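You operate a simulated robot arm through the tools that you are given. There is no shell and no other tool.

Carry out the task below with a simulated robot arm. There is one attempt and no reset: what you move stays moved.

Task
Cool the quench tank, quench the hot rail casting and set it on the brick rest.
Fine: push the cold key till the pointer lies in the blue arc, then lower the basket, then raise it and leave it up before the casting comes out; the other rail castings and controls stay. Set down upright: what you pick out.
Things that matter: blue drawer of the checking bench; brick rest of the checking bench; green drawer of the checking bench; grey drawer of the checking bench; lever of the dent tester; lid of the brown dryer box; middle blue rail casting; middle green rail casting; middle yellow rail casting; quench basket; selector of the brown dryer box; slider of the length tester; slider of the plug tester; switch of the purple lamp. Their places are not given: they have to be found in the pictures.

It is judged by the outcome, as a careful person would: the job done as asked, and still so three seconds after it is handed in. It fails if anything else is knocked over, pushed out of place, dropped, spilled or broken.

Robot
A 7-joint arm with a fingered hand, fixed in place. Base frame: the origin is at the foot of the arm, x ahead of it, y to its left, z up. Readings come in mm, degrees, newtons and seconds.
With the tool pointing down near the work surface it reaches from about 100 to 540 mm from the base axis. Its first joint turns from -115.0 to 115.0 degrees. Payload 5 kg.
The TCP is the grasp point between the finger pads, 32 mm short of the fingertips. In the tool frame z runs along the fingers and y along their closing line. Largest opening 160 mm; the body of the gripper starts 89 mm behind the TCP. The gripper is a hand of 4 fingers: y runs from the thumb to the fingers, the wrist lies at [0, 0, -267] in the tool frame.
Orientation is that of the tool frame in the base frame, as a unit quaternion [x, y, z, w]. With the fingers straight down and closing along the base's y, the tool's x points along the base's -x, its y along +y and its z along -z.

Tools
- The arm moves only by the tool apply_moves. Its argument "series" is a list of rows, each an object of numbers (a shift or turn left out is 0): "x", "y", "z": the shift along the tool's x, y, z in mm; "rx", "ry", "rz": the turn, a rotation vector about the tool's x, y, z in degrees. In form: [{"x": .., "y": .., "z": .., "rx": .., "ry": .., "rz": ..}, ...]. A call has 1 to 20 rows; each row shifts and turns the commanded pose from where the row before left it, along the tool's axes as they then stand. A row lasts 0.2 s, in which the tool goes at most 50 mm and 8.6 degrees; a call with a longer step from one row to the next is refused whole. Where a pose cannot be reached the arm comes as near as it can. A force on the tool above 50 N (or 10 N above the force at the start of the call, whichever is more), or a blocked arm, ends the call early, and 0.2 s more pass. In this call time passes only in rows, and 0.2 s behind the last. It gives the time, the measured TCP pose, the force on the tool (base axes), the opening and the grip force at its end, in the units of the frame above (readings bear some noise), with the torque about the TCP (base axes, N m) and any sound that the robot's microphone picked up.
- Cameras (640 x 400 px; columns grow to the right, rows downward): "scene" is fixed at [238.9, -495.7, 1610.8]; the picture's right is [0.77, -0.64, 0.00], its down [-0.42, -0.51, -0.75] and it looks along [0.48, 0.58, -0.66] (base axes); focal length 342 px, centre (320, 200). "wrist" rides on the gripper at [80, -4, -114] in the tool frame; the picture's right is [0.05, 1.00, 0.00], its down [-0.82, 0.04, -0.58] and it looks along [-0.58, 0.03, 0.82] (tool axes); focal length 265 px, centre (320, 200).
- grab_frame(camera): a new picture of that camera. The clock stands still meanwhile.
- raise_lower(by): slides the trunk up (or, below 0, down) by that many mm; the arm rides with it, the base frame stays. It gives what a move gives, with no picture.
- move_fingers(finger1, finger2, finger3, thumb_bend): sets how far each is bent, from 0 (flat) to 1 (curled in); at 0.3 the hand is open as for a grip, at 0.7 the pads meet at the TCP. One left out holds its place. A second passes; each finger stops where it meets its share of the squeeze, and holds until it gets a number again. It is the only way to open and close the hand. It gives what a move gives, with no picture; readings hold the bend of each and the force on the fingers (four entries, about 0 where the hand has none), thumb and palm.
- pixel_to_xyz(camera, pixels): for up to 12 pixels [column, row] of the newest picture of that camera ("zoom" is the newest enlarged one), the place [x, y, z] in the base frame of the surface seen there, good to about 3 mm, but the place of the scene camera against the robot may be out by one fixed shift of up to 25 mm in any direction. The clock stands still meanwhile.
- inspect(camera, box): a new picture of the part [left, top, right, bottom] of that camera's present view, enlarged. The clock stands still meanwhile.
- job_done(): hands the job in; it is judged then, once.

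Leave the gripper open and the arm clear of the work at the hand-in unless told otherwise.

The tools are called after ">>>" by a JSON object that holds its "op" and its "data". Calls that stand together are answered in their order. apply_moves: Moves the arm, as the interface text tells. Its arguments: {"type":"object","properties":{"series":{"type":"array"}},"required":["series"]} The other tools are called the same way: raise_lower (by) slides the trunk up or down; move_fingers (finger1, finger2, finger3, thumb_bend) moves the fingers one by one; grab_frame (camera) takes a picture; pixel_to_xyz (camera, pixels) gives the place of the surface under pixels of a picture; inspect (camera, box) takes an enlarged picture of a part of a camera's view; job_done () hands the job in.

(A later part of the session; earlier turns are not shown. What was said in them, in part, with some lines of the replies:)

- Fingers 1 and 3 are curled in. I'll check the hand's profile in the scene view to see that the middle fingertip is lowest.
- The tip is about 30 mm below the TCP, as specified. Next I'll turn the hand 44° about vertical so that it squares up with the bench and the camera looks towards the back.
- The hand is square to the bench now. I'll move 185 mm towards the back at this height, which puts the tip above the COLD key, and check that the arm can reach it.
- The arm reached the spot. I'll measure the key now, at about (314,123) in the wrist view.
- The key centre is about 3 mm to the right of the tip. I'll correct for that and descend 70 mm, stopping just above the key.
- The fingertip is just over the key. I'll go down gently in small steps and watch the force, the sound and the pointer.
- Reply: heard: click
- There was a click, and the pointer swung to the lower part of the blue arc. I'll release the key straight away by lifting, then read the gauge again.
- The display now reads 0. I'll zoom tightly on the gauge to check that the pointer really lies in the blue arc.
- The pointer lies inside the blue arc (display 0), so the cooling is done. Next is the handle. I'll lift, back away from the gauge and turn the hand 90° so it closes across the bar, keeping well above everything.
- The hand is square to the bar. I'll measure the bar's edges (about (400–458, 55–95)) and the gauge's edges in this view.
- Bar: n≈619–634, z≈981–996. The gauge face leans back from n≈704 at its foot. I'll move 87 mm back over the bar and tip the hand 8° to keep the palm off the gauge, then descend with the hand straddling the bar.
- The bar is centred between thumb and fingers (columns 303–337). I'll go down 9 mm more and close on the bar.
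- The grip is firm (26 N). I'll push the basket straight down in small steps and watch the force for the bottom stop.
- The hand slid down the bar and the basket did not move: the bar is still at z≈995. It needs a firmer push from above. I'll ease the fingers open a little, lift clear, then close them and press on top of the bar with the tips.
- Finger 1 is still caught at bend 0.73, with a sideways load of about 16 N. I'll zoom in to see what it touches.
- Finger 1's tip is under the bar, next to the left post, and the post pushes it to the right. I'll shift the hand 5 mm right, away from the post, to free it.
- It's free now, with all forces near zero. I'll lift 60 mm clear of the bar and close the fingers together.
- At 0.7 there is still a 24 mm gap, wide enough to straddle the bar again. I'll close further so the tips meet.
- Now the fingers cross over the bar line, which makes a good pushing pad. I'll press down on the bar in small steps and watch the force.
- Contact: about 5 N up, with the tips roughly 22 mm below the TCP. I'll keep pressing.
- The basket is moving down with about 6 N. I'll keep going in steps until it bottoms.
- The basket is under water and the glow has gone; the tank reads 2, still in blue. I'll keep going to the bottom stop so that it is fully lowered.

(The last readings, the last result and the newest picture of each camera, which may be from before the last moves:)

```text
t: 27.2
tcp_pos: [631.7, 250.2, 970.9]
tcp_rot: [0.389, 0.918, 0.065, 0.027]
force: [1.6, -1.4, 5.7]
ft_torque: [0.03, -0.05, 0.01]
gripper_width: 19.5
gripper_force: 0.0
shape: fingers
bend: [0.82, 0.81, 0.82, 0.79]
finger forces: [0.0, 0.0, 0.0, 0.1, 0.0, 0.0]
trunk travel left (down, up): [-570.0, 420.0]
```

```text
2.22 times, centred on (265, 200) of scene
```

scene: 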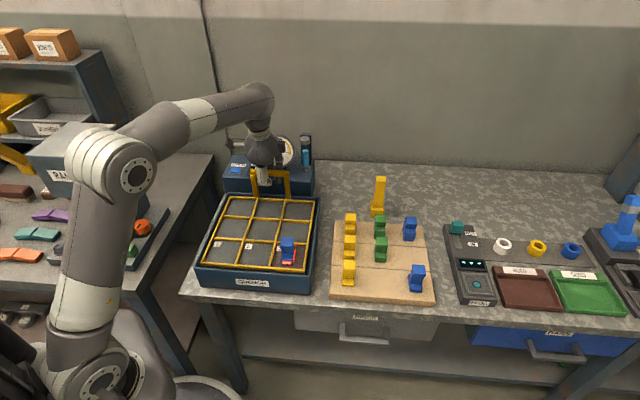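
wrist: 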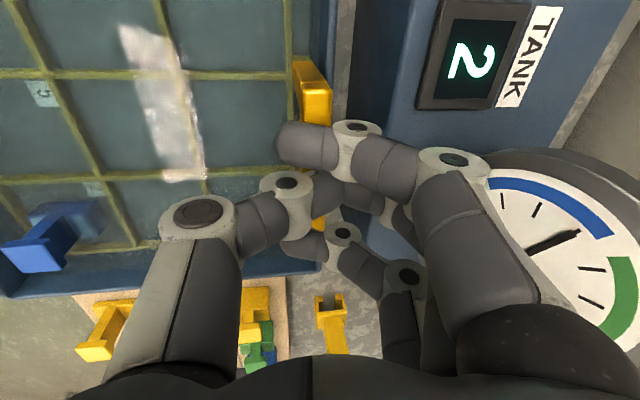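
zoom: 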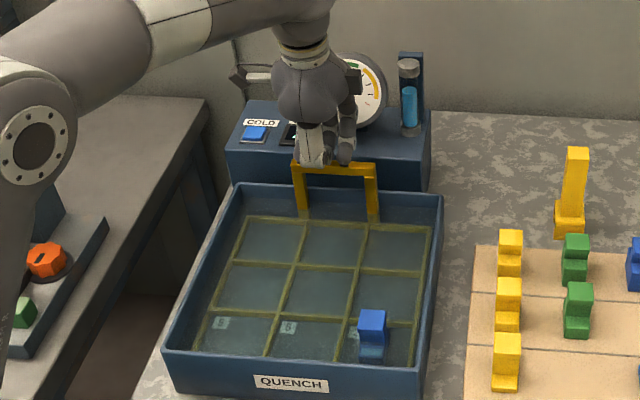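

Still moving with about 6 N. I'll continue carefully.

>>> {"op": "apply_moves", "data": {"series": [{"z": 4, "y": -0.56}, {"z": 4, "y": -0.56}, {"z": 4, "y": -0.56}, {"z": 4, "y": -0.56}]}}

>>> {"op": "grab_frame", "data": {"camera": "wrist"}}

```text
t: 28.2
tcp_pos: [631.7, 250.8, 955.2]
tcp_rot: [0.39, 0.918, 0.066, 0.028]
force: [-2.1, 0.1, 16.8]
ft_torque: [-0.02, -0.14, 0.01]
gripper_width: 19.9
gripper_force: 12.0
shape: fingers
bend: [0.82, 0.81, 0.82, 0.81]
finger forces: [0.0, 0.0, 0.0, 0.0, 24.3, 0.0]
trunk travel left (down, up): [-570.0, 420.0]
```

```text
taken
```

wrist: 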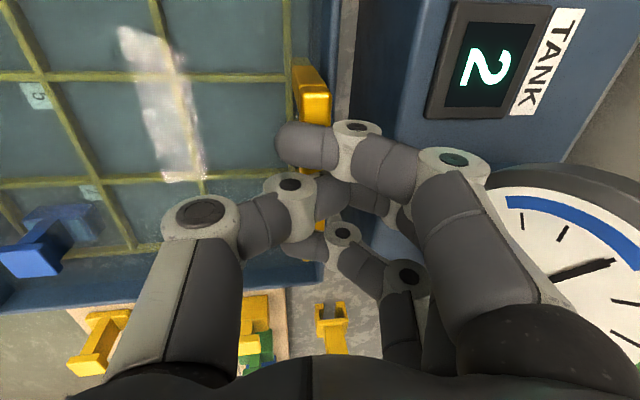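

The force has risen to 17 N, which looks like the bottom stop. I'll check with one more small step.

>>> {"op": "apply_moves", "data": {"series": [{"z": 2, "y": -0.28}]}}

>>> {"op": "inspect", "data": {"camera": "scene", "box": [200, 110, 330, 290]}}

```text
t: 28.6
tcp_pos: [631.3, 250.6, 952.8]
tcp_rot: [0.39, 0.918, 0.065, 0.028]
force: [-2.8, -0.6, 17.2]
ft_torque: [0.04, -0.11, 0.05]
gripper_width: 20.7
gripper_force: 12.8
shape: fingers
bend: [0.82, 0.81, 0.82, 0.82]
finger forces: [0.1, 0.0, 0.1, 0.1, 25.8, 0.0]
trunk travel left (down, up): [-570.0, 420.0]
```

```text
2.22 times, centred on (265, 200) of scene
```

zoom: 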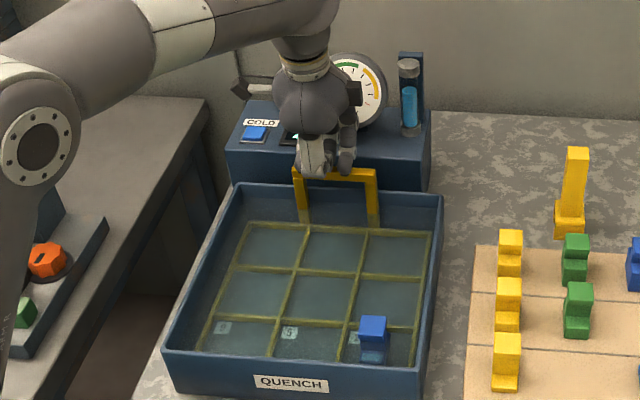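

Resistance stays steady, so the basket is at the bottom. I'll lift the hand off, open it a little and look at where the bar stands.

>>> {"op": "apply_moves", "data": {"series": [{"z": -9.9, "y": 1.4}, {"z": -24.8, "y": 3.5}, {"z": -24.8, "y": 3.5}]}}

>>> {"op": "move_fingers", "data": {"finger1": 0.57, "finger2": 0.57, "finger3": 0.57, "thumb_bend": 0.57}}

>>> {"op": "grab_frame", "data": {"camera": "wrist"}}

>>> {"op": "inspect", "data": {"camera": "scene", "box": [200, 110, 330, 290]}}

```text
t: 29.4
tcp_pos: [632.3, 251.1, 1012.1]
tcp_rot: [0.39, 0.918, 0.064, 0.027]
force: [-0.2, -1.3, -0.3]
ft_torque: [0.01, 0.02, 0.03]
gripper_width: 20.2
gripper_force: 0.0
shape: fingers
bend: [0.82, 0.8, 0.82, 0.8]
finger forces: [0.0, 0.0, 0.0, 0.0, 0.1, 0.0]
trunk travel left (down, up): [-570.0, 420.0]
```

```text
t: 30.4
tcp_pos: [632.3, 252.1, 1011.7]
tcp_rot: [0.39, 0.918, 0.064, 0.027]
force: [0.6, -0.3, 0.2]
ft_torque: [0.02, -0.02, -0.03]
gripper_width: 67.4
gripper_force: 0.0
shape: fingers
bend: [0.56, 0.56, 0.56, 0.56]
finger forces: [0.0, 0.0, 0.1, 0.0, 0.0, 0.0]
trunk travel left (down, up): [-570.0, 420.0]
```

```text
taken
```

wrist: 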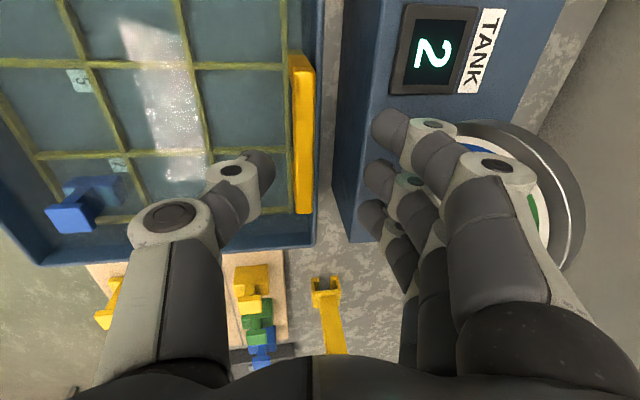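

```text
2.22 times, centred on (265, 200) of scene
```

zoom: 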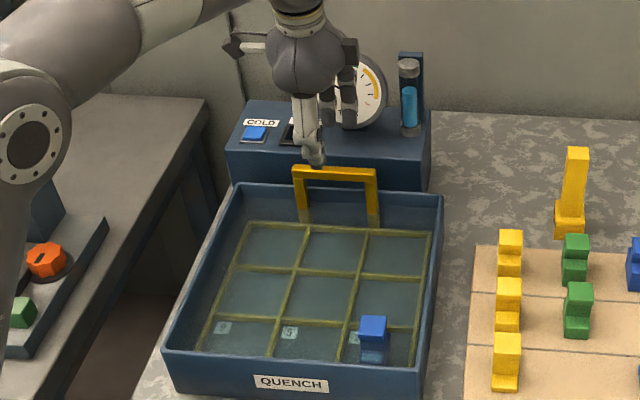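

The basket stays down by itself. I'll measure the bar, tank rear rim and panel in this view.

>>> {"op": "pixel_to_xyz", "data": {"camera": "wrist", "pixels": [[303, 90], [303, 130], [303, 205], [293, 130], [309, 130], [312, 130], [320, 160], [334, 160], [344, 160], [303, 60], [300, 200], [366, 40]]}}

```text
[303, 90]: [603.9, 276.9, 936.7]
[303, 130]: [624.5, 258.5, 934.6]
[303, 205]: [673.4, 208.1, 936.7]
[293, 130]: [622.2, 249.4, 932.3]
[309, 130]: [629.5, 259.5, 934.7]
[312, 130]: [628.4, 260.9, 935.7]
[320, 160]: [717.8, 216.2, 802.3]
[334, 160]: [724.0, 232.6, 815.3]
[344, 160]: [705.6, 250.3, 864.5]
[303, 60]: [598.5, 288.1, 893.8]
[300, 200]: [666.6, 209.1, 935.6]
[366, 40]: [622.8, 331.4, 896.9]
```

The bar top is at z≈935 and its centre at u≈265, n≈627. I'll shift 5 mm right and descend so the fingers straddle the bar at the same relative height as my first grip.

>>> {"op": "apply_moves", "data": {"series": [{"x": -5, "y": -3.5}, {"z": 19.8, "y": -2.8}, {"z": 19.8, "y": -2.8}, {"z": 14.9, "y": -2.1}, {"z": 9.9, "y": -1.4}, {"z": 7.9, "y": -1.1}]}}

>>> {"op": "grab_frame", "data": {"camera": "wrist"}}

```text
t: 31.8
tcp_pos: [633.8, 244.3, 937.5]
tcp_rot: [0.39, 0.918, 0.063, 0.028]
force: [0.6, 0.6, 0.1]
ft_torque: [0.0, 0.01, 0.02]
gripper_width: 67.3
gripper_force: 0.1
shape: fingers
bend: [0.56, 0.56, 0.56, 0.56]
finger forces: [0.0, 0.1, 0.0, 0.1, 0.0, 0.0]
trunk travel left (down, up): [-570.0, 420.0]
```

```text
taken
```

wrist: 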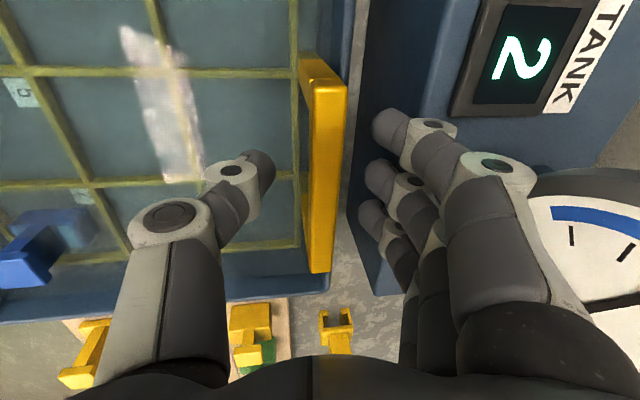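

No contact, and the bar is between thumb and fingers. I'll go 5 mm lower, then close.

>>> {"op": "apply_moves", "data": {"series": [{"z": 5, "y": -0.2}]}}

>>> {"op": "move_fingers", "data": {"finger1": 0.8, "finger2": 0.8, "finger3": 0.8, "thumb_bend": 0.8}}

>>> {"op": "grab_frame", "data": {"camera": "wrist"}}

```text
t: 32.2
tcp_pos: [634.5, 244.1, 933.7]
tcp_rot: [0.39, 0.918, 0.064, 0.028]
force: [-0.8, -2.4, 2.7]
ft_torque: [0.1, -0.03, 0.03]
gripper_width: 66.2
gripper_force: 1.8
shape: fingers
bend: [0.57, 0.56, 0.56, 0.56]
finger forces: [1.9, 1.2, 0.2, 0.1, 0.0, 0.0]
trunk travel left (down, up): [-570.0, 420.0]
```

```text
t: 33.2
tcp_pos: [635.0, 246.0, 932.3]
tcp_rot: [0.39, 0.918, 0.064, 0.027]
force: [10.9, 8.7, -5.6]
ft_torque: [0.01, 0.06, -0.01]
gripper_width: 15.9
gripper_force: 6.6
shape: fingers
bend: [0.78, 0.76, 0.78, 0.76]
finger forces: [7.5, 0.0, 6.6, 0.0, 0.1, 0.0]
trunk travel left (down, up): [-570.0, 420.0]
```

```text
taken
```

wrist: 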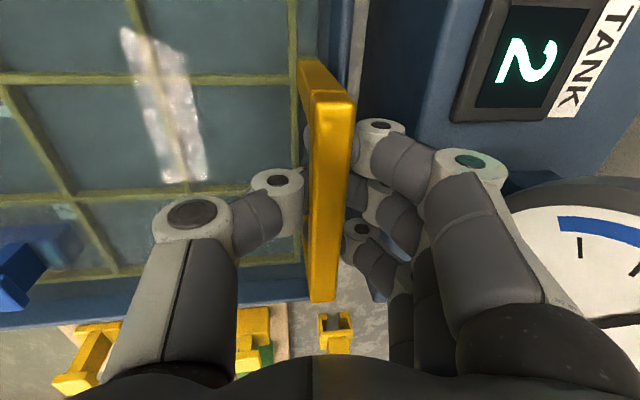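

The fingers are closed under the bar. I'll lift slowly and check that the basket follows.

>>> {"op": "apply_moves", "data": {"series": [{"z": -4, "y": 0.56}, {"z": -4, "y": 0.56}, {"z": -4, "y": 0.56}, {"z": -4, "y": 0.56}, {"z": -4, "y": 0.56}]}}

>>> {"op": "grab_frame", "data": {"camera": "wrist"}}

>>> {"op": "inspect", "data": {"camera": "scene", "box": [200, 110, 330, 290]}}

```text
t: 34.4
tcp_pos: [634.9, 245.8, 953.8]
tcp_rot: [0.389, 0.918, 0.063, 0.028]
force: [12.8, 5.0, -4.3]
ft_torque: [0.0, 0.05, -0.01]
gripper_width: 15.7
gripper_force: 6.9
shape: fingers
bend: [0.78, 0.76, 0.78, 0.76]
finger forces: [7.8, 0.1, 6.5, 0.0, 0.0, 0.1]
trunk travel left (down, up): [-570.0, 420.0]
```

```text
taken
```

wrist: 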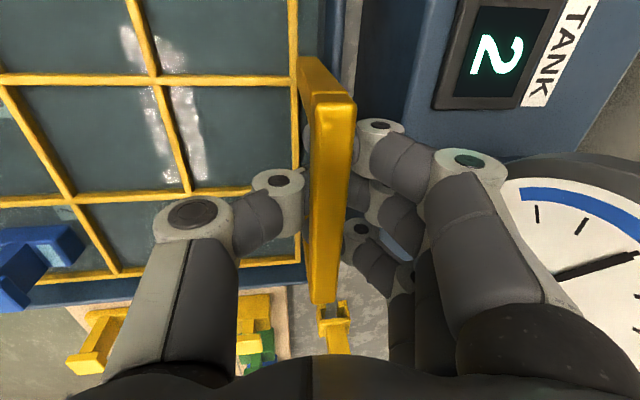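

```text
2.22 times, centred on (265, 200) of scene
```

zoom: 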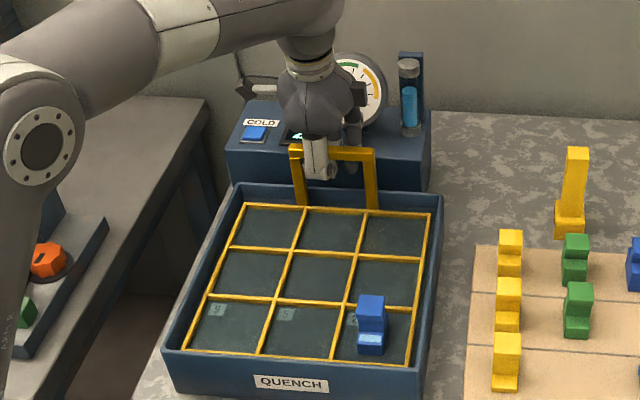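

The basket is rising with the hand. I'll continue towards the top stop.

>>> {"op": "apply_moves", "data": {"series": [{"z": -5, "y": 0.7}, {"z": -5, "y": 0.7}, {"z": -5, "y": 0.7}, {"z": -5, "y": 0.7}, {"z": -4, "y": 0.56}, {"z": -3, "y": 0.42}]}}

>>> {"op": "grab_frame", "data": {"camera": "wrist"}}

>>> {"op": "inspect", "data": {"camera": "scene", "box": [200, 110, 330, 290]}}

```text
t: 35.8
tcp_pos: [634.9, 245.9, 976.8]
tcp_rot: [0.39, 0.919, 0.062, 0.026]
force: [9.5, 5.3, -17.6]
ft_torque: [-0.09, 0.05, -0.02]
gripper_width: 15.6
gripper_force: 10.5
shape: fingers
bend: [0.78, 0.76, 0.78, 0.76]
finger forces: [10.8, 0.1, 9.9, 0.0, 0.0, 0.1]
trunk travel left (down, up): [-570.0, 420.0]
```

```text
taken
```

wrist: 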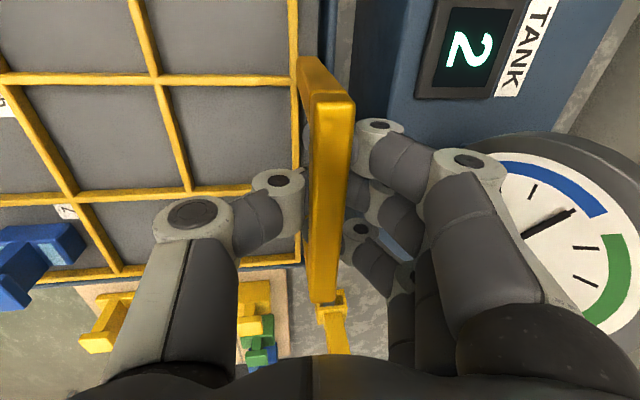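

```text
2.22 times, centred on (265, 200) of scene
```

zoom: 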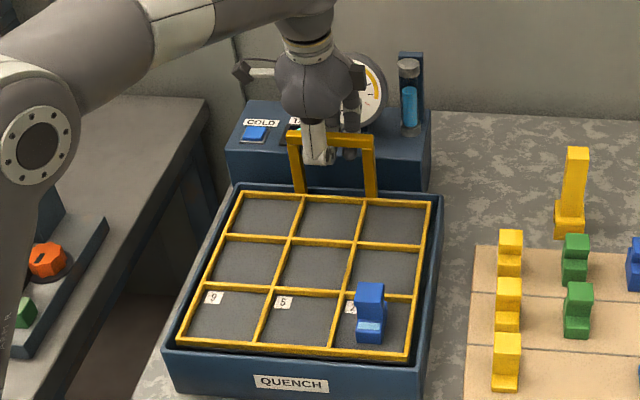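

The basket has reached its top stop (about 18 N), and the casting stands, no longer glowing. I'll measure the bar height to confirm, then free the fingers carefully.

>>> {"op": "pixel_to_xyz", "data": {"camera": "wrist", "pixels": [[335, 115], [330, 180], [325, 270], [45, 240], [70, 240], [20, 280]]}}

>>> {"op": "move_fingers", "data": {"finger1": 0.57, "finger2": 0.57, "finger3": 0.57, "thumb_bend": 0.57}}

>>> {"op": "grab_frame", "data": {"camera": "wrist"}}

```text
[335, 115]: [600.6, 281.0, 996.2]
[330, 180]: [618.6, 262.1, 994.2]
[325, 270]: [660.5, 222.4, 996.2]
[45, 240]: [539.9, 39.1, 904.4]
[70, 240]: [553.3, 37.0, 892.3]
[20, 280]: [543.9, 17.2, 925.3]
```

```text
t: 36.8
tcp_pos: [633.8, 246.2, 981.4]
tcp_rot: [0.39, 0.918, 0.064, 0.027]
force: [0.4, 0.1, 0.1]
ft_torque: [0.01, 0.01, -0.01]
gripper_width: 67.4
gripper_force: 0.1
shape: fingers
bend: [0.56, 0.56, 0.56, 0.56]
finger forces: [0.1, 0.1, 0.0, 0.0, 0.0, 0.0]
trunk travel left (down, up): [-570.0, 420.0]
```

```text
taken
```

wrist: 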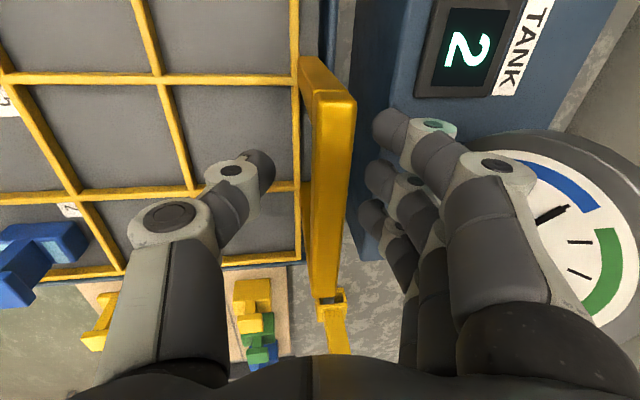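

The bar is back at z 996, fully up, and the hand is free. I'll lift straight up 90 mm, un-tilt, and move forward away from the handle.

>>> {"op": "apply_moves", "data": {"series": [{"z": -14.9, "y": 2.1}, {"z": -24.8, "y": 3.5}, {"z": -24.8, "y": 3.5}, {"z": -24.8, "y": 3.5}, {"rx": 8}, {"y": -40}, {"y": -40}, {"y": -40}, {"y": -30}]}}

>>> {"op": "grab_frame", "data": {"camera": "wrist"}}

>>> {"op": "inspect", "data": {"camera": "scene", "box": [190, 120, 450, 310]}}

```text
t: 38.8
tcp_pos: [525.1, 140.4, 1069.6]
tcp_rot: [0.391, 0.92, 0.0, 0.0]
force: [0.9, 1.2, 0.9]
ft_torque: [0.0, -0.05, -0.01]
gripper_width: 67.4
gripper_force: 0.0
shape: fingers
bend: [0.56, 0.56, 0.56, 0.56]
finger forces: [0.0, 0.0, 0.0, 0.0, 0.0, 0.0]
trunk travel left (down, up): [-570.0, 420.0]
```

```text
taken
```

wrist: 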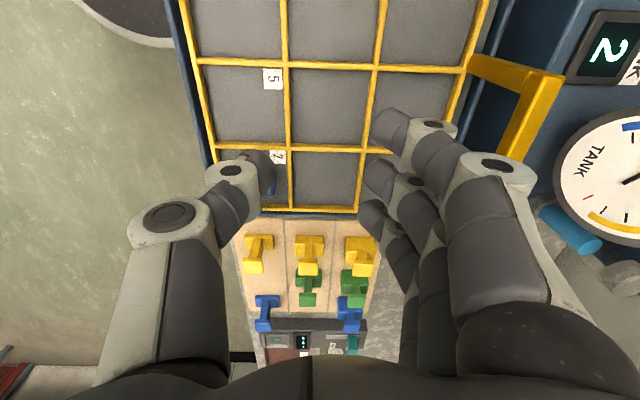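

```text
2.11 times, centred on (320, 215) of scene
```

zoom: 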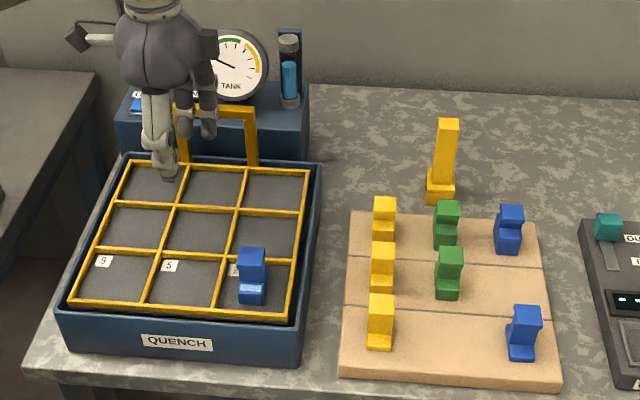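

The basket is up, the casting is upright in the near-right cell, and the other castings are untouched. I'll move above the casting at the same height for a close view.

>>> {"op": "apply_moves", "data": {"series": [{"y": -30, "x": -20}, {"y": -30, "x": -30}, {"y": -6, "x": -15}]}}

>>> {"op": "move_fingers", "data": {"finger1": 0.4, "finger2": 0.4, "finger3": 0.4, "thumb_bend": 0.4}}

>>> {"op": "grab_frame", "data": {"camera": "wrist"}}

```text
t: 39.6
tcp_pos: [524.5, 46.1, 1070.0]
tcp_rot: [0.39, 0.921, -0.001, 0.0]
force: [-0.8, -0.2, -0.5]
ft_torque: [0.02, 0.03, -0.01]
gripper_width: 67.8
gripper_force: 0.0
shape: fingers
bend: [0.56, 0.56, 0.56, 0.56]
finger forces: [0.0, 0.0, 0.0, 0.0, 0.1, 0.0]
trunk travel left (down, up): [-570.0, 420.0]
```

```text
t: 40.6
tcp_pos: [524.4, 48.0, 1070.7]
tcp_rot: [0.391, 0.921, 0.001, 0.001]
force: [-0.1, 0.8, 0.8]
ft_torque: [-0.01, 0.02, 0.02]
gripper_width: 130.5
gripper_force: 0.0
shape: fingers
bend: [0.4, 0.4, 0.4, 0.4]
finger forces: [0.1, 0.0, 0.0, 0.0, 0.1, 0.1]
trunk travel left (down, up): [-570.0, 420.0]
```

```text
taken
```

wrist: 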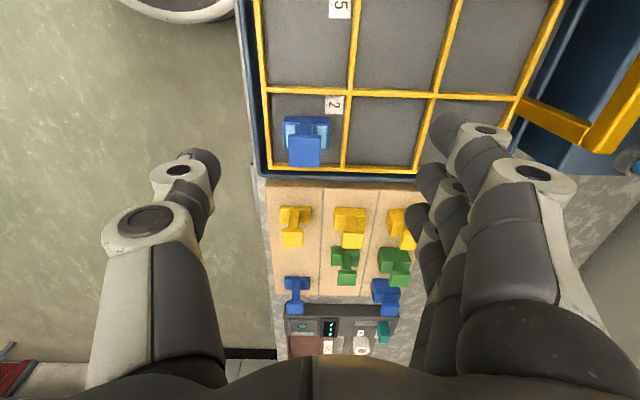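

Good view of the casting at (305,140). I'll zoom and measure it and the basket cell.

>>> {"op": "inspect", "data": {"camera": "wrist", "box": [240, 80, 440, 320]}}

>>> {"op": "pixel_to_xyz", "data": {"camera": "wrist", "pixels": [[291, 138], [319, 138], [291, 163], [319, 163], [305, 150], [288, 118], [326, 120], [286, 135], [307, 125], [270, 110], [340, 130], [305, 174]]}}

>>> {"op": "pixel_to_xyz", "data": {"camera": "wrist", "pixels": [[292, 240], [285, 213], [352, 240], [345, 215], [405, 240], [297, 308], [294, 283], [345, 278], [395, 282], [278, 265], [310, 260], [350, 286]]}}

```text
1.67 times, centred on (340, 200) of wrist
```

zoom: 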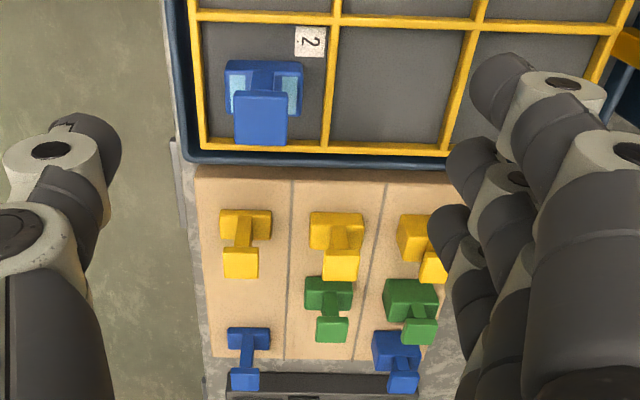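

```text
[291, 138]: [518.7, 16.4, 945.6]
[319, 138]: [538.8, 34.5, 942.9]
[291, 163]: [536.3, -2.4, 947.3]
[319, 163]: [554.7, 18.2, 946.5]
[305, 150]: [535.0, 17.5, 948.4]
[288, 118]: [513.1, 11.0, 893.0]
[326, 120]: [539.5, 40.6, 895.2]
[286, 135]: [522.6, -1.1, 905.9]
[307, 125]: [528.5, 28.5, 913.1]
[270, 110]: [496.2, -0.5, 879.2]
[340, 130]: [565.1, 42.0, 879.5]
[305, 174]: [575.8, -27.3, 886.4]
```

```text
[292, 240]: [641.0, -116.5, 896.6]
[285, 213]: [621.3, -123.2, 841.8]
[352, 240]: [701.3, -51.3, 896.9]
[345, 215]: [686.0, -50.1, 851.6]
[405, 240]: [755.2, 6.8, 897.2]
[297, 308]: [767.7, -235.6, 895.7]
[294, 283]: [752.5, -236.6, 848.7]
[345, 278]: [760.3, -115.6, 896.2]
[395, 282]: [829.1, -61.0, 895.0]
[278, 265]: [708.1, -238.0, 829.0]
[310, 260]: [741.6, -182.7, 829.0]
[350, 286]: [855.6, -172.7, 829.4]
```

The casting is a rail profile: head about 27×26 mm, centre u≈362.5, n≈397, top z≈946, foot top z≈894. I'll set the fingers to a moderate opening, centre over the head and descend most of the way, then check.

>>> {"op": "move_fingers", "data": {"finger1": 0.57, "finger2": 0.57, "finger3": 0.57, "thumb_bend": 0.57}}

>>> {"op": "apply_moves", "data": {"series": [{"x": -16, "y": -6.5}, {"x": -15.5, "y": -6.3}, {"z": 25}, {"z": 25}, {"z": 20}, {"z": 15}]}}

>>> {"op": "grab_frame", "data": {"camera": "wrist"}}

>>> {"op": "inspect", "data": {"camera": "scene", "box": [220, 160, 360, 300]}}

```text
t: 41.6
tcp_pos: [524.2, 47.0, 1068.7]
tcp_rot: [0.391, 0.921, 0.0, 0.0]
force: [-0.2, 0.6, -0.4]
ft_torque: [0.0, 0.0, 0.01]
gripper_width: 68.7
gripper_force: 0.0
shape: fingers
bend: [0.56, 0.56, 0.56, 0.56]
finger forces: [0.0, 0.1, 0.0, 0.1, 0.0, 0.0]
trunk travel left (down, up): [-570.0, 420.0]
```

```text
t: 43.0
tcp_pos: [536.6, 16.8, 984.6]
tcp_rot: [0.391, 0.92, 0.0, 0.0]
force: [0.4, 0.4, -0.7]
ft_torque: [0.01, -0.01, -0.01]
gripper_width: 68.8
gripper_force: 0.0
shape: fingers
bend: [0.56, 0.56, 0.56, 0.56]
finger forces: [0.0, 0.1, 0.0, 0.0, 0.0, 0.0]
trunk travel left (down, up): [-570.0, 420.0]
```

```text
taken
```

wrist: 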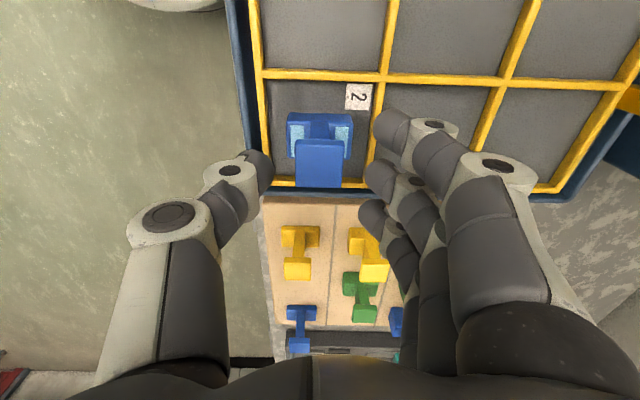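

```text
2.86 times, centred on (290, 230) of scene
```

zoom: 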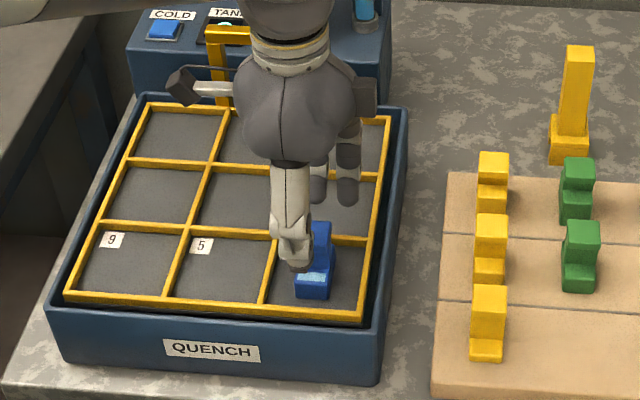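

The casting's head is centred at column 320 between thumb and middle finger. I'll descend 48 mm to grip height.

>>> {"op": "apply_moves", "data": {"series": [{"z": 18}, {"z": 15}, {"z": 10}, {"z": 5}]}}

>>> {"op": "grab_frame", "data": {"camera": "wrist"}}

```text
t: 44.0
tcp_pos: [536.1, 16.1, 938.5]
tcp_rot: [0.391, 0.921, 0.001, 0.0]
force: [1.5, -0.4, -0.6]
ft_torque: [-0.03, -0.02, 0.02]
gripper_width: 69.0
gripper_force: 0.1
shape: fingers
bend: [0.56, 0.56, 0.56, 0.56]
finger forces: [0.0, 0.1, 0.0, 0.1, 0.0, 0.1]
trunk travel left (down, up): [-570.0, 420.0]
```

```text
taken
```

wrist: 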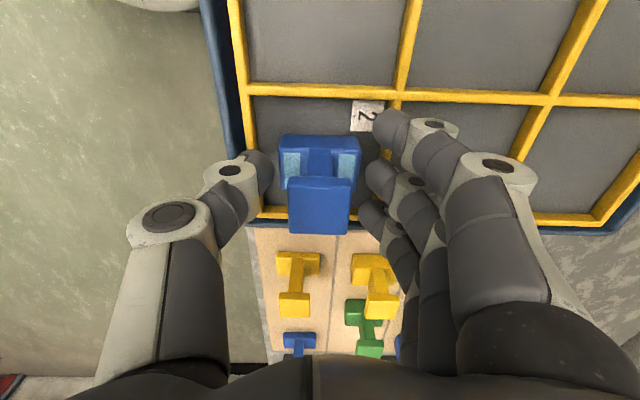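

All in place. I'll close the thumb and middle finger only, gently, onto the head.

>>> {"op": "move_fingers", "data": {"finger2": 0.72, "thumb_bend": 0.68}}

>>> {"op": "grab_frame", "data": {"camera": "wrist"}}

```text
t: 45.0
tcp_pos: [535.6, 17.3, 939.4]
tcp_rot: [0.39, 0.921, 0.0, 0.0]
force: [0.7, 0.6, 2.4]
ft_torque: [0.08, -0.1, -0.02]
gripper_width: 54.4
gripper_force: 10.3
shape: fingers
bend: [0.56, 0.64, 0.56, 0.66]
finger forces: [0.0, 13.1, 0.0, 0.0, 7.6, 0.0]
trunk travel left (down, up): [-570.0, 420.0]
```

```text
taken
```

wrist: 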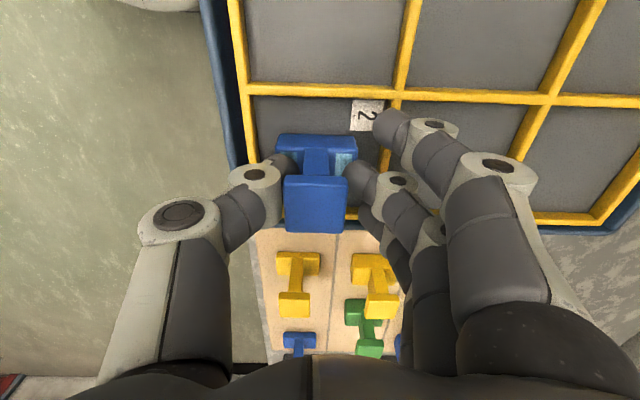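

The head is gripped (13 N and 8 N). I'll lift a little and check that it hangs straight.

>>> {"op": "apply_moves", "data": {"series": [{"z": -5}, {"z": -8}, {"z": -10}]}}

>>> {"op": "grab_frame", "data": {"camera": "wrist"}}

>>> {"op": "inspect", "data": {"camera": "scene", "box": [220, 160, 360, 300]}}

```text
t: 45.8
tcp_pos: [537.5, 16.2, 962.0]
tcp_rot: [0.391, 0.92, 0.0, 0.001]
force: [0.2, -0.1, -2.0]
ft_torque: [0.05, -0.01, -0.04]
gripper_width: 54.1
gripper_force: 7.5
shape: fingers
bend: [0.56, 0.64, 0.56, 0.66]
finger forces: [0.0, 7.5, 0.0, 0.0, 7.3, 0.2]
trunk travel left (down, up): [-570.0, 420.0]
```

```text
taken
```

wrist: 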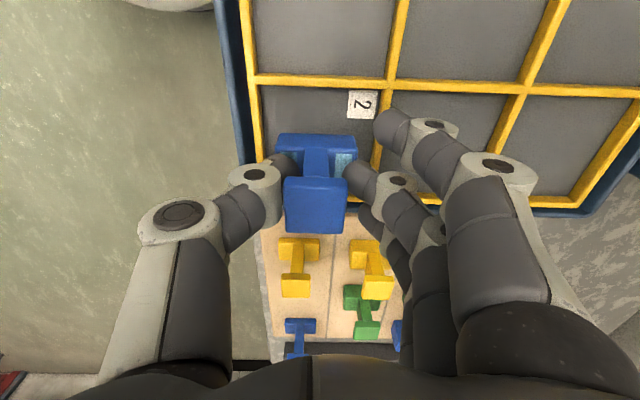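

```text
2.86 times, centred on (290, 230) of scene
```

zoom: 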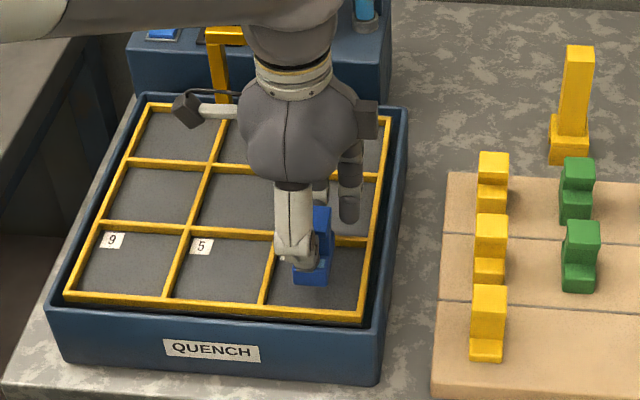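

The casting hangs straight, about 2 N in weight. I'll raise it 50 mm, then carry it right to above the free front slot in the green column of the brick rest (u≈617, n≈380).

>>> {"op": "apply_moves", "data": {"series": [{"z": -10}, {"z": -20}, {"z": -20}, {"z": -5, "x": -10}, {"x": -20, "y": -5}, {"x": -25, "y": -5}, {"x": -25, "y": -5}, {"x": -25}, {"x": -25}, {"x": -25}, {"x": -25}, {"x": -25}, {"x": -25}, {"x": -18}, {"x": -6}]}}

>>> {"op": "grab_frame", "data": {"camera": "wrist"}}

>>> {"op": "grab_frame", "data": {"camera": "scene"}}

```text
t: 49.0
tcp_pos: [702.6, -177.4, 1014.8]
tcp_rot: [0.391, 0.921, 0.001, 0.0]
force: [0.0, 0.1, -0.7]
ft_torque: [-0.02, 0.0, 0.03]
gripper_width: 54.5
gripper_force: 6.9
shape: fingers
bend: [0.56, 0.64, 0.56, 0.66]
finger forces: [0.1, 7.0, 0.0, 0.0, 7.0, 0.1]
trunk travel left (down, up): [-570.0, 420.0]
```

```text
taken
```

wrist: 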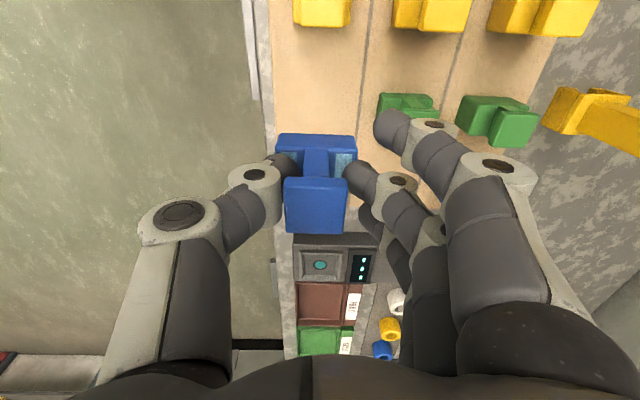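

```text
taken
```

scene: 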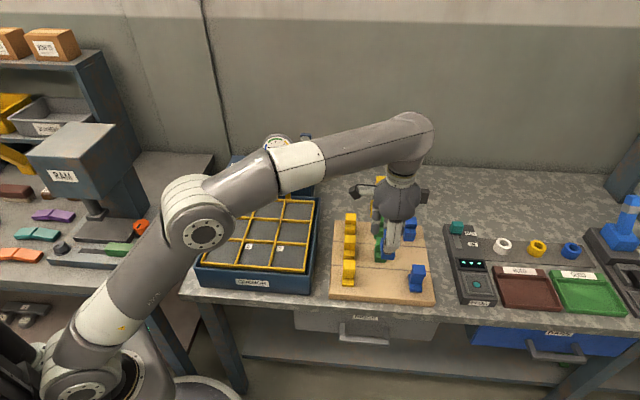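

The arm reached the slot. I'll measure the nearest neighbours and the board under the casting before lowering.

>>> {"op": "pixel_to_xyz", "data": {"camera": "wrist", "pixels": [[382, 103], [400, 112], [380, 120], [365, 120], [320, 22], [296, 20], [350, 20], [288, 185], [340, 185], [318, 205], [272, 190], [362, 225]]}}

>>> {"op": "inspect", "data": {"camera": "scene", "box": [320, 180, 450, 310]}}

```text
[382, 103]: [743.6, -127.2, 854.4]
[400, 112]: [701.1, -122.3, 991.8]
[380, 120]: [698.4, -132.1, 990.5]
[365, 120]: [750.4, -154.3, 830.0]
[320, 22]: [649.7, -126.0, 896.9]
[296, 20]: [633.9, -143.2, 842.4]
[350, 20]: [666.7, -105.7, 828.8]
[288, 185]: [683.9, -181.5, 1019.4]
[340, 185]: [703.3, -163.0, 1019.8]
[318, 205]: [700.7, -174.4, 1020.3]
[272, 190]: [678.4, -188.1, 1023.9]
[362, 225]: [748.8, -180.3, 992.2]
```

```text
3.08 times, centred on (385, 245) of scene
```

zoom: 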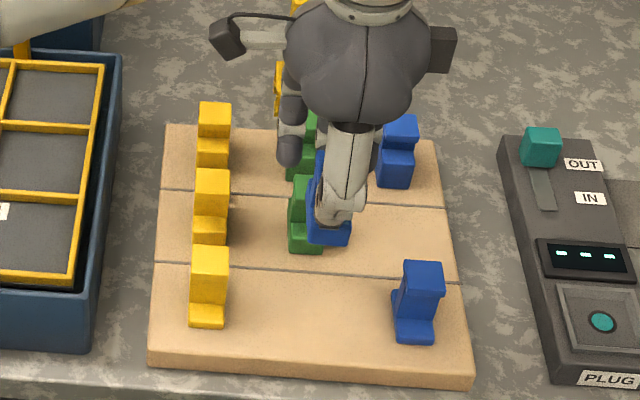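

The green neighbour's foot starts at n≈445, so there's about 20 mm of finger clearance. The casting's bottom is at about z 953 and the board at 829. I'll lower it 112 mm now, then touch down slowly.

>>> {"op": "apply_moves", "data": {"series": [{"z": 15}, {"z": 25}, {"z": 25}, {"z": 20}, {"z": 15}, {"z": 10}]}}

>>> {"op": "grab_frame", "data": {"camera": "wrist"}}

>>> {"op": "inspect", "data": {"camera": "scene", "box": [320, 180, 450, 310]}}

```text
t: 50.4
tcp_pos: [701.5, -176.7, 905.2]
tcp_rot: [0.391, 0.921, 0.0, 0.001]
force: [0.0, 0.1, -2.8]
ft_torque: [-0.01, 0.02, 0.03]
gripper_width: 54.2
gripper_force: 6.6
shape: fingers
bend: [0.56, 0.64, 0.56, 0.66]
finger forces: [0.1, 6.7, 0.1, 0.1, 7.0, 0.0]
trunk travel left (down, up): [-570.0, 420.0]
```

```text
taken
```

wrist: 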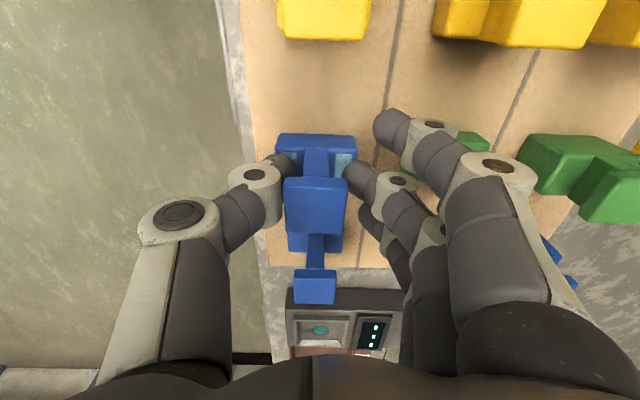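

```text
3.08 times, centred on (385, 245) of scene
```

zoom: 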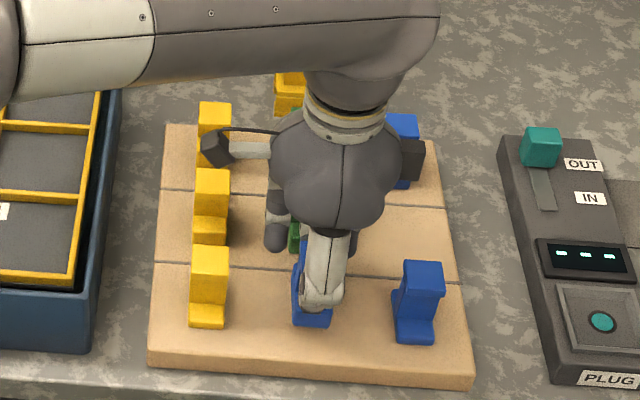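

The position looks right, between the yellow and blue front castings. I'll ease it down in 2–3 mm steps until it touches.

>>> {"op": "apply_moves", "data": {"series": [{"z": 3}, {"z": 3}, {"z": 3}, {"z": 2}]}}

>>> {"op": "apply_moves", "data": {"series": [{"z": 1.5}, {"z": 1}]}}

```text
t: 51.4
tcp_pos: [702.1, -177.8, 895.7]
tcp_rot: [0.391, 0.92, 0.0, 0.001]
force: [0.6, 1.1, -2.1]
ft_torque: [0.03, 0.02, 0.01]
gripper_width: 54.5
gripper_force: 6.8
shape: fingers
bend: [0.56, 0.64, 0.56, 0.66]
finger forces: [0.0, 6.8, 0.0, 0.0, 6.9, 0.0]
trunk travel left (down, up): [-570.0, 420.0]
```

```text
t: 52.0
tcp_pos: [701.5, -177.4, 891.7]
tcp_rot: [0.39, 0.921, 0.0, -0.001]
force: [-0.2, 0.1, -1.6]
ft_torque: [0.06, 0.05, 0.04]
gripper_width: 54.4
gripper_force: 7.3
shape: fingers
bend: [0.56, 0.64, 0.56, 0.66]
finger forces: [0.0, 6.8, 0.1, 0.0, 6.8, 0.0]
trunk travel left (down, up): [-570.0, 420.0]
```

Not quite down yet (still about -1.6 N of weight). I'll continue in 1 mm steps.

>>> {"op": "apply_moves", "data": {"series": [{"z": 1}, {"z": 1}]}}

```text
t: 52.6
tcp_pos: [702.9, -177.0, 890.2]
tcp_rot: [0.391, 0.92, 0.0, 0.0]
force: [-0.2, 0.6, -1.7]
ft_torque: [0.0, 0.03, 0.01]
gripper_width: 54.5
gripper_force: 6.5
shape: fingers
bend: [0.56, 0.64, 0.56, 0.66]
finger forces: [0.1, 6.7, 0.1, 0.1, 6.9, 0.0]
trunk travel left (down, up): [-570.0, 420.0]
```

>>> {"op": "apply_moves", "data": {"series": [{"z": 1}, {"z": 1}]}}

>>> {"op": "grab_frame", "data": {"camera": "wrist"}}

>>> {"op": "inspect", "data": {"camera": "scene", "box": [320, 180, 450, 310]}}

>>> {"op": "pixel_to_xyz", "data": {"camera": "wrist", "pixels": [[300, 200], [330, 200], [318, 190], [316, 215], [316, 290]]}}

```text
t: 53.2
tcp_pos: [702.3, -176.6, 888.8]
tcp_rot: [0.391, 0.92, 0.0, 0.0]
force: [-1.0, 1.0, 3.6]
ft_torque: [0.03, 0.01, 0.04]
gripper_width: 54.5
gripper_force: 8.3
shape: fingers
bend: [0.56, 0.64, 0.56, 0.66]
finger forces: [0.0, 8.6, 0.0, 0.1, 7.7, 0.1]
trunk travel left (down, up): [-570.0, 420.0]
```

```text
taken
```

wrist: 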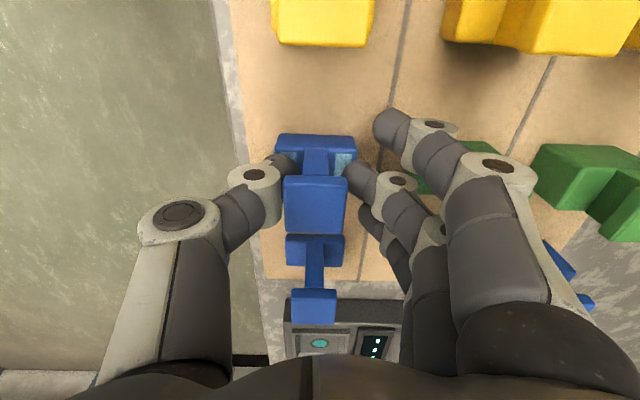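

```text
3.08 times, centred on (385, 245) of scene
```

zoom: 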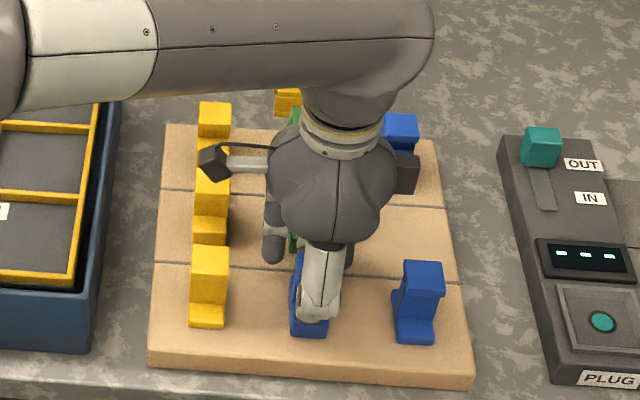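

```text
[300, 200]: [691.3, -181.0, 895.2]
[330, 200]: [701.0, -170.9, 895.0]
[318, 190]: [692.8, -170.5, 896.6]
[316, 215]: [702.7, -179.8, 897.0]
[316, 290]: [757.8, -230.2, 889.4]
```

It's seated: +3.6 N, head top at z 896, the same as the neighbouring castings. I'll open the thumb and middle finger gently.

>>> {"op": "move_fingers", "data": {"finger2": 0.62, "thumb_bend": 0.63}}

>>> {"op": "move_fingers", "data": {"finger2": 0.56, "thumb_bend": 0.56}}

>>> {"op": "grab_frame", "data": {"camera": "wrist"}}

```text
t: 54.2
tcp_pos: [701.1, -176.7, 888.7]
tcp_rot: [0.391, 0.92, 0.0, 0.001]
force: [0.3, 0.1, 9.5]
ft_torque: [-0.01, -0.07, 0.04]
gripper_width: 54.8
gripper_force: 5.2
shape: fingers
bend: [0.56, 0.63, 0.56, 0.63]
finger forces: [0.0, 5.5, 0.0, 0.0, 5.3, 0.1]
trunk travel left (down, up): [-570.0, 420.0]
```

```text
t: 55.2
tcp_pos: [702.2, -177.4, 888.4]
tcp_rot: [0.39, 0.921, 0.0, 0.001]
force: [3.2, 1.6, 15.9]
ft_torque: [-0.24, 0.22, 0.02]
gripper_width: 60.5
gripper_force: 8.2
shape: fingers
bend: [0.56, 0.56, 0.56, 0.59]
finger forces: [0.0, 0.1, 0.0, 0.0, 16.3, 0.0]
trunk travel left (down, up): [-570.0, 420.0]
```

```text
taken
```

wrist: 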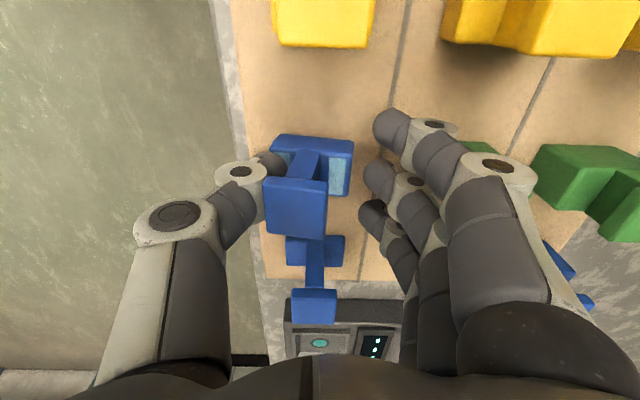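

The thumb tip is pressing on the casting's foot (16 N) and has tipped the casting slightly towards the thumb. I'll unload it by raising the hand 2 mm at a time.

>>> {"op": "apply_moves", "data": {"series": [{"z": -1}, {"z": -1}]}}

>>> {"op": "grab_frame", "data": {"camera": "wrist"}}

>>> {"op": "inspect", "data": {"camera": "scene", "box": [350, 220, 430, 310]}}

```text
t: 55.8
tcp_pos: [701.7, -177.1, 889.7]
tcp_rot: [0.392, 0.92, 0.0, -0.001]
force: [1.3, 1.7, 7.4]
ft_torque: [-0.08, 0.1, 0.01]
gripper_width: 62.8
gripper_force: 4.1
shape: fingers
bend: [0.56, 0.56, 0.56, 0.58]
finger forces: [0.0, 0.1, 0.1, 0.0, 7.2, 0.0]
trunk travel left (down, up): [-570.0, 420.0]
```

```text
taken
```

wrist: 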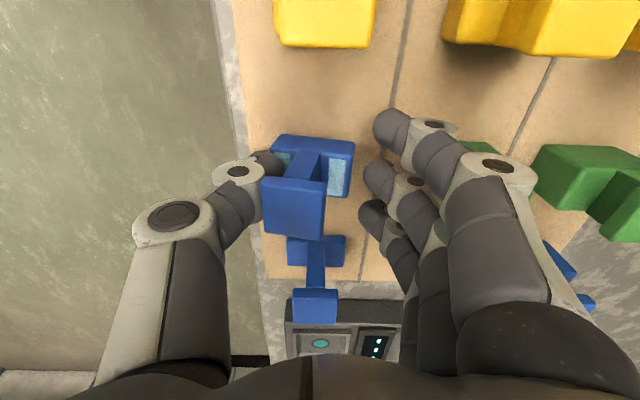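

```text
4.44 times, centred on (390, 265) of scene
```

zoom: 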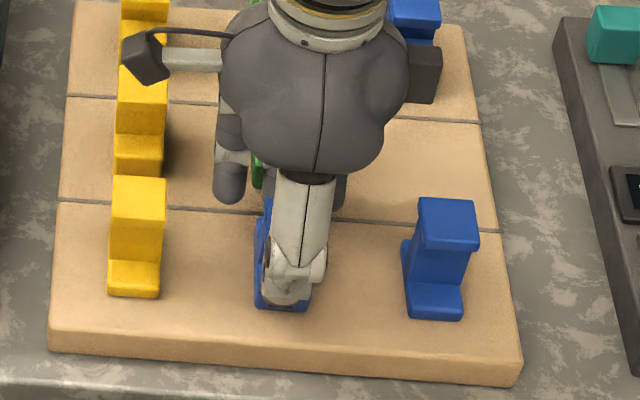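

The load halved to 7 N. I'll raise a little more so that the thumb fully unloads and the casting can settle on its foot.

>>> {"op": "apply_moves", "data": {"series": [{"z": -1}, {"z": -1}]}}

>>> {"op": "grab_frame", "data": {"camera": "wrist"}}

```text
t: 56.4
tcp_pos: [700.8, -177.1, 891.7]
tcp_rot: [0.391, 0.921, 0.0, 0.001]
force: [0.0, -0.7, 0.0]
ft_torque: [-0.01, 0.01, 0.0]
gripper_width: 67.8
gripper_force: 0.1
shape: fingers
bend: [0.56, 0.56, 0.56, 0.56]
finger forces: [0.0, 0.1, 0.0, 0.1, 0.0, 0.0]
trunk travel left (down, up): [-570.0, 420.0]
```

```text
taken
```

wrist: 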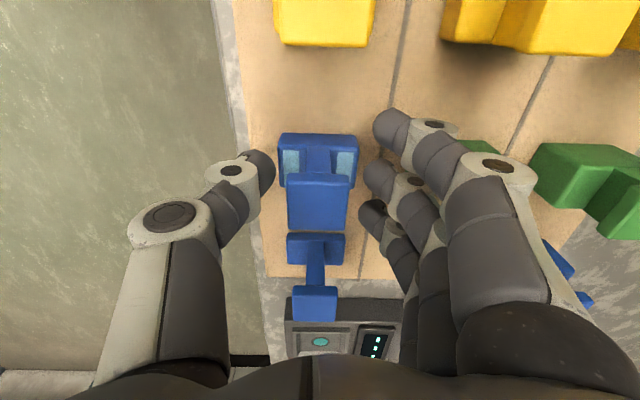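

The casting has settled upright and nothing is touching it. I'll raise the hand straight up, slowly at first.

>>> {"op": "apply_moves", "data": {"series": [{"z": -5}, {"z": -10}, {"z": -15}, {"z": -20}, {"z": -25}, {"z": -30}, {"z": -30}]}}

>>> {"op": "grab_frame", "data": {"camera": "wrist"}}

>>> {"op": "inspect", "data": {"camera": "scene", "box": [320, 180, 450, 310]}}

```text
t: 58.0
tcp_pos: [701.7, -177.6, 1026.1]
tcp_rot: [0.391, 0.92, 0.001, -0.001]
force: [0.7, -0.1, 0.6]
ft_torque: [-0.01, 0.01, -0.01]
gripper_width: 67.9
gripper_force: 0.0
shape: fingers
bend: [0.56, 0.56, 0.56, 0.56]
finger forces: [0.1, 0.0, 0.0, 0.0, 0.0, 0.1]
trunk travel left (down, up): [-570.0, 420.0]
```

```text
taken
```

wrist: 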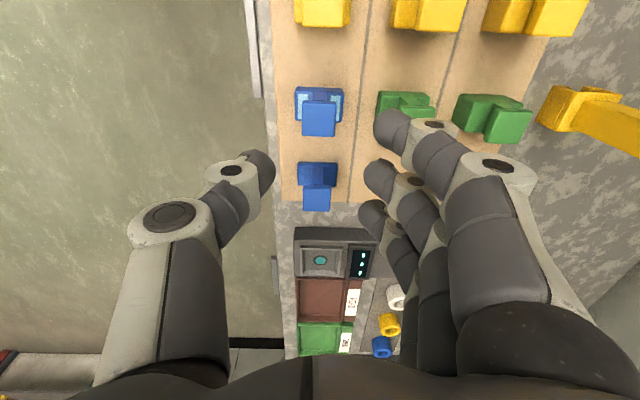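

```text
3.08 times, centred on (385, 245) of scene
```

zoom: 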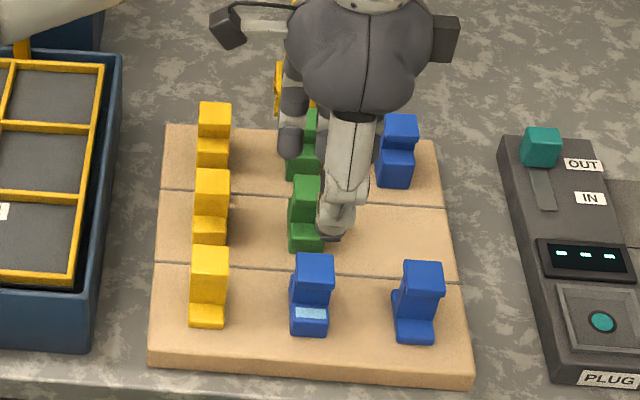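

The casting stands upright in the front row and the other castings haven't moved. I'll go higher, retreat towards the robot's front, open the hand fully and raise the trunk.

>>> {"op": "apply_moves", "data": {"series": [{"z": -30}, {"z": -40}, {"z": -40}, {"x": 30, "y": -15}, {"x": 40, "y": -25}, {"x": 40, "y": -25}, {"x": 40, "y": -20}, {"x": 40}]}}

>>> {"op": "move_fingers", "data": {"finger1": 0.3, "finger2": 0.3, "finger3": 0.3, "thumb_bend": 0.3}}

>>> {"op": "raise_lower", "data": {"by": 150}}

>>> {"op": "grab_frame", "data": {"camera": "scene"}}

>>> {"op": "inspect", "data": {"camera": "scene", "box": [190, 120, 450, 310]}}

>>> {"op": "inspect", "data": {"camera": "scene", "box": [250, 125, 310, 175]}}

```text
t: 59.8
tcp_pos: [508.3, -101.6, 1108.4]
tcp_rot: [0.39, 0.921, 0.001, 0.0]
force: [-0.4, 0.2, -0.4]
ft_torque: [0.04, -0.02, -0.03]
gripper_width: 68.1
gripper_force: 0.1
shape: fingers
bend: [0.56, 0.56, 0.56, 0.56]
finger forces: [0.0, 0.0, 0.0, 0.0, 0.0, 0.0]
out of reach, approached as far as the arm can: row 3
trunk travel left (down, up): [-570.0, 420.0]
```

```text
t: 60.8
tcp_pos: [508.4, -100.9, 1105.8]
tcp_rot: [0.39, 0.921, 0.0, 0.0]
force: [-0.5, -0.3, 0.0]
ft_torque: [0.01, 0.01, 0.01]
gripper_width: 169.7
gripper_force: 0.1
shape: fingers
bend: [0.3, 0.3, 0.3, 0.3]
finger forces: [0.0, 0.0, 0.0, 0.0, 0.0, 0.1]
trunk travel left (down, up): [-570.0, 420.0]
```

```text
t: 62.6
tcp_pos: [508.9, -101.5, 1257.6]
tcp_rot: [0.391, 0.92, 0.0, 0.0]
force: [0.5, 0.3, -0.1]
ft_torque: [0.0, -0.02, 0.0]
gripper_width: 170.2
gripper_force: 0.0
shape: fingers
bend: [0.3, 0.3, 0.3, 0.3]
finger forces: [0.0, 0.0, 0.1, 0.1, 0.1, 0.0]
trunk travel left (down, up): [-720.0, 270.0]
```

```text
taken
```

scene: 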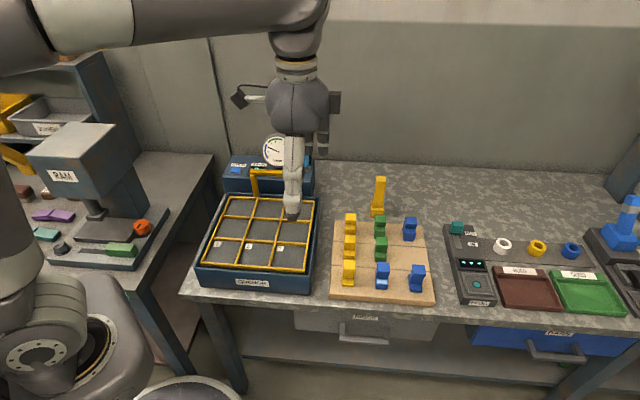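

```text
2.11 times, centred on (320, 215) of scene
```

zoom: 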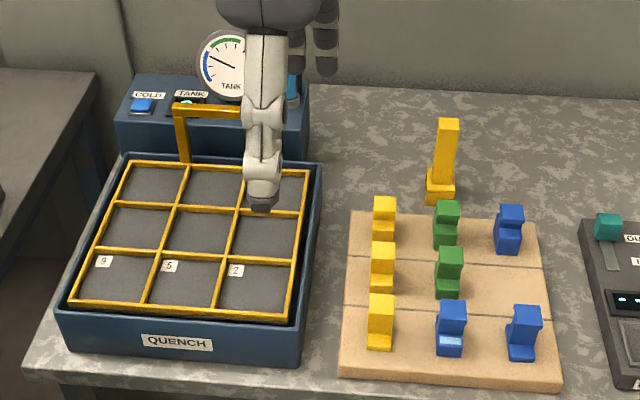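

```text
8.00 times, centred on (280, 150) of scene
```

zoom: 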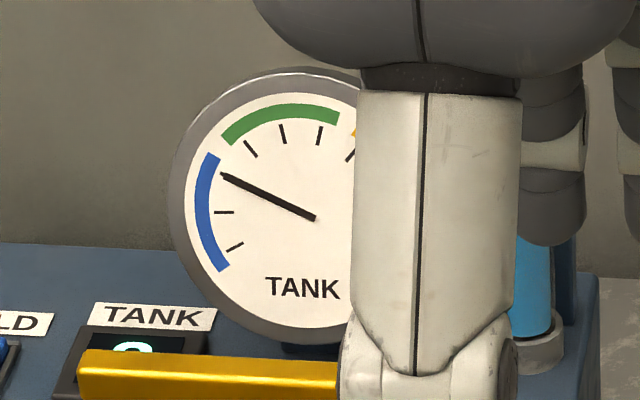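

The result:
- **Tank:** the pointer is still in the blue arc.
- **Basket:** up and empty.
- **Casting:** the quenched casting stands upright on the brick rest.
- **Surroundings:** everything else in view is in its place, and the hand is open and well clear.

I'm handing the job in.

>>> {"op": "job_done", "data": {}}

```text
The job is handed in.
```

I cooled the tank, quenched the hot blue casting and stood it upright on the brick rest. The job is handed in, but I haven't been told how it was judged.

- **Cooling:** one push of the COLD key took the tank from 4 to 0, in the blue arc. It rose to 2 when the casting went in, which is still in the blue.
- **Quench:** I pushed the basket down to its bottom stop and the casting stopped glowing. I then raised it to its top stop before taking the casting out, and it stayed up.
- **Placement:** the casting is in the front row, between the yellow and blue castings. When I let go, the thumb caught its foot and tipped it about 10°. It settled back flat once I raised the hand.
- **Basket handle:** my first attempt to push it down slipped, and one finger briefly jammed against the handle. Neither moved the basket.
- **Everything else:** the other castings and controls in view look unmoved. The hand is open and clear of the work.
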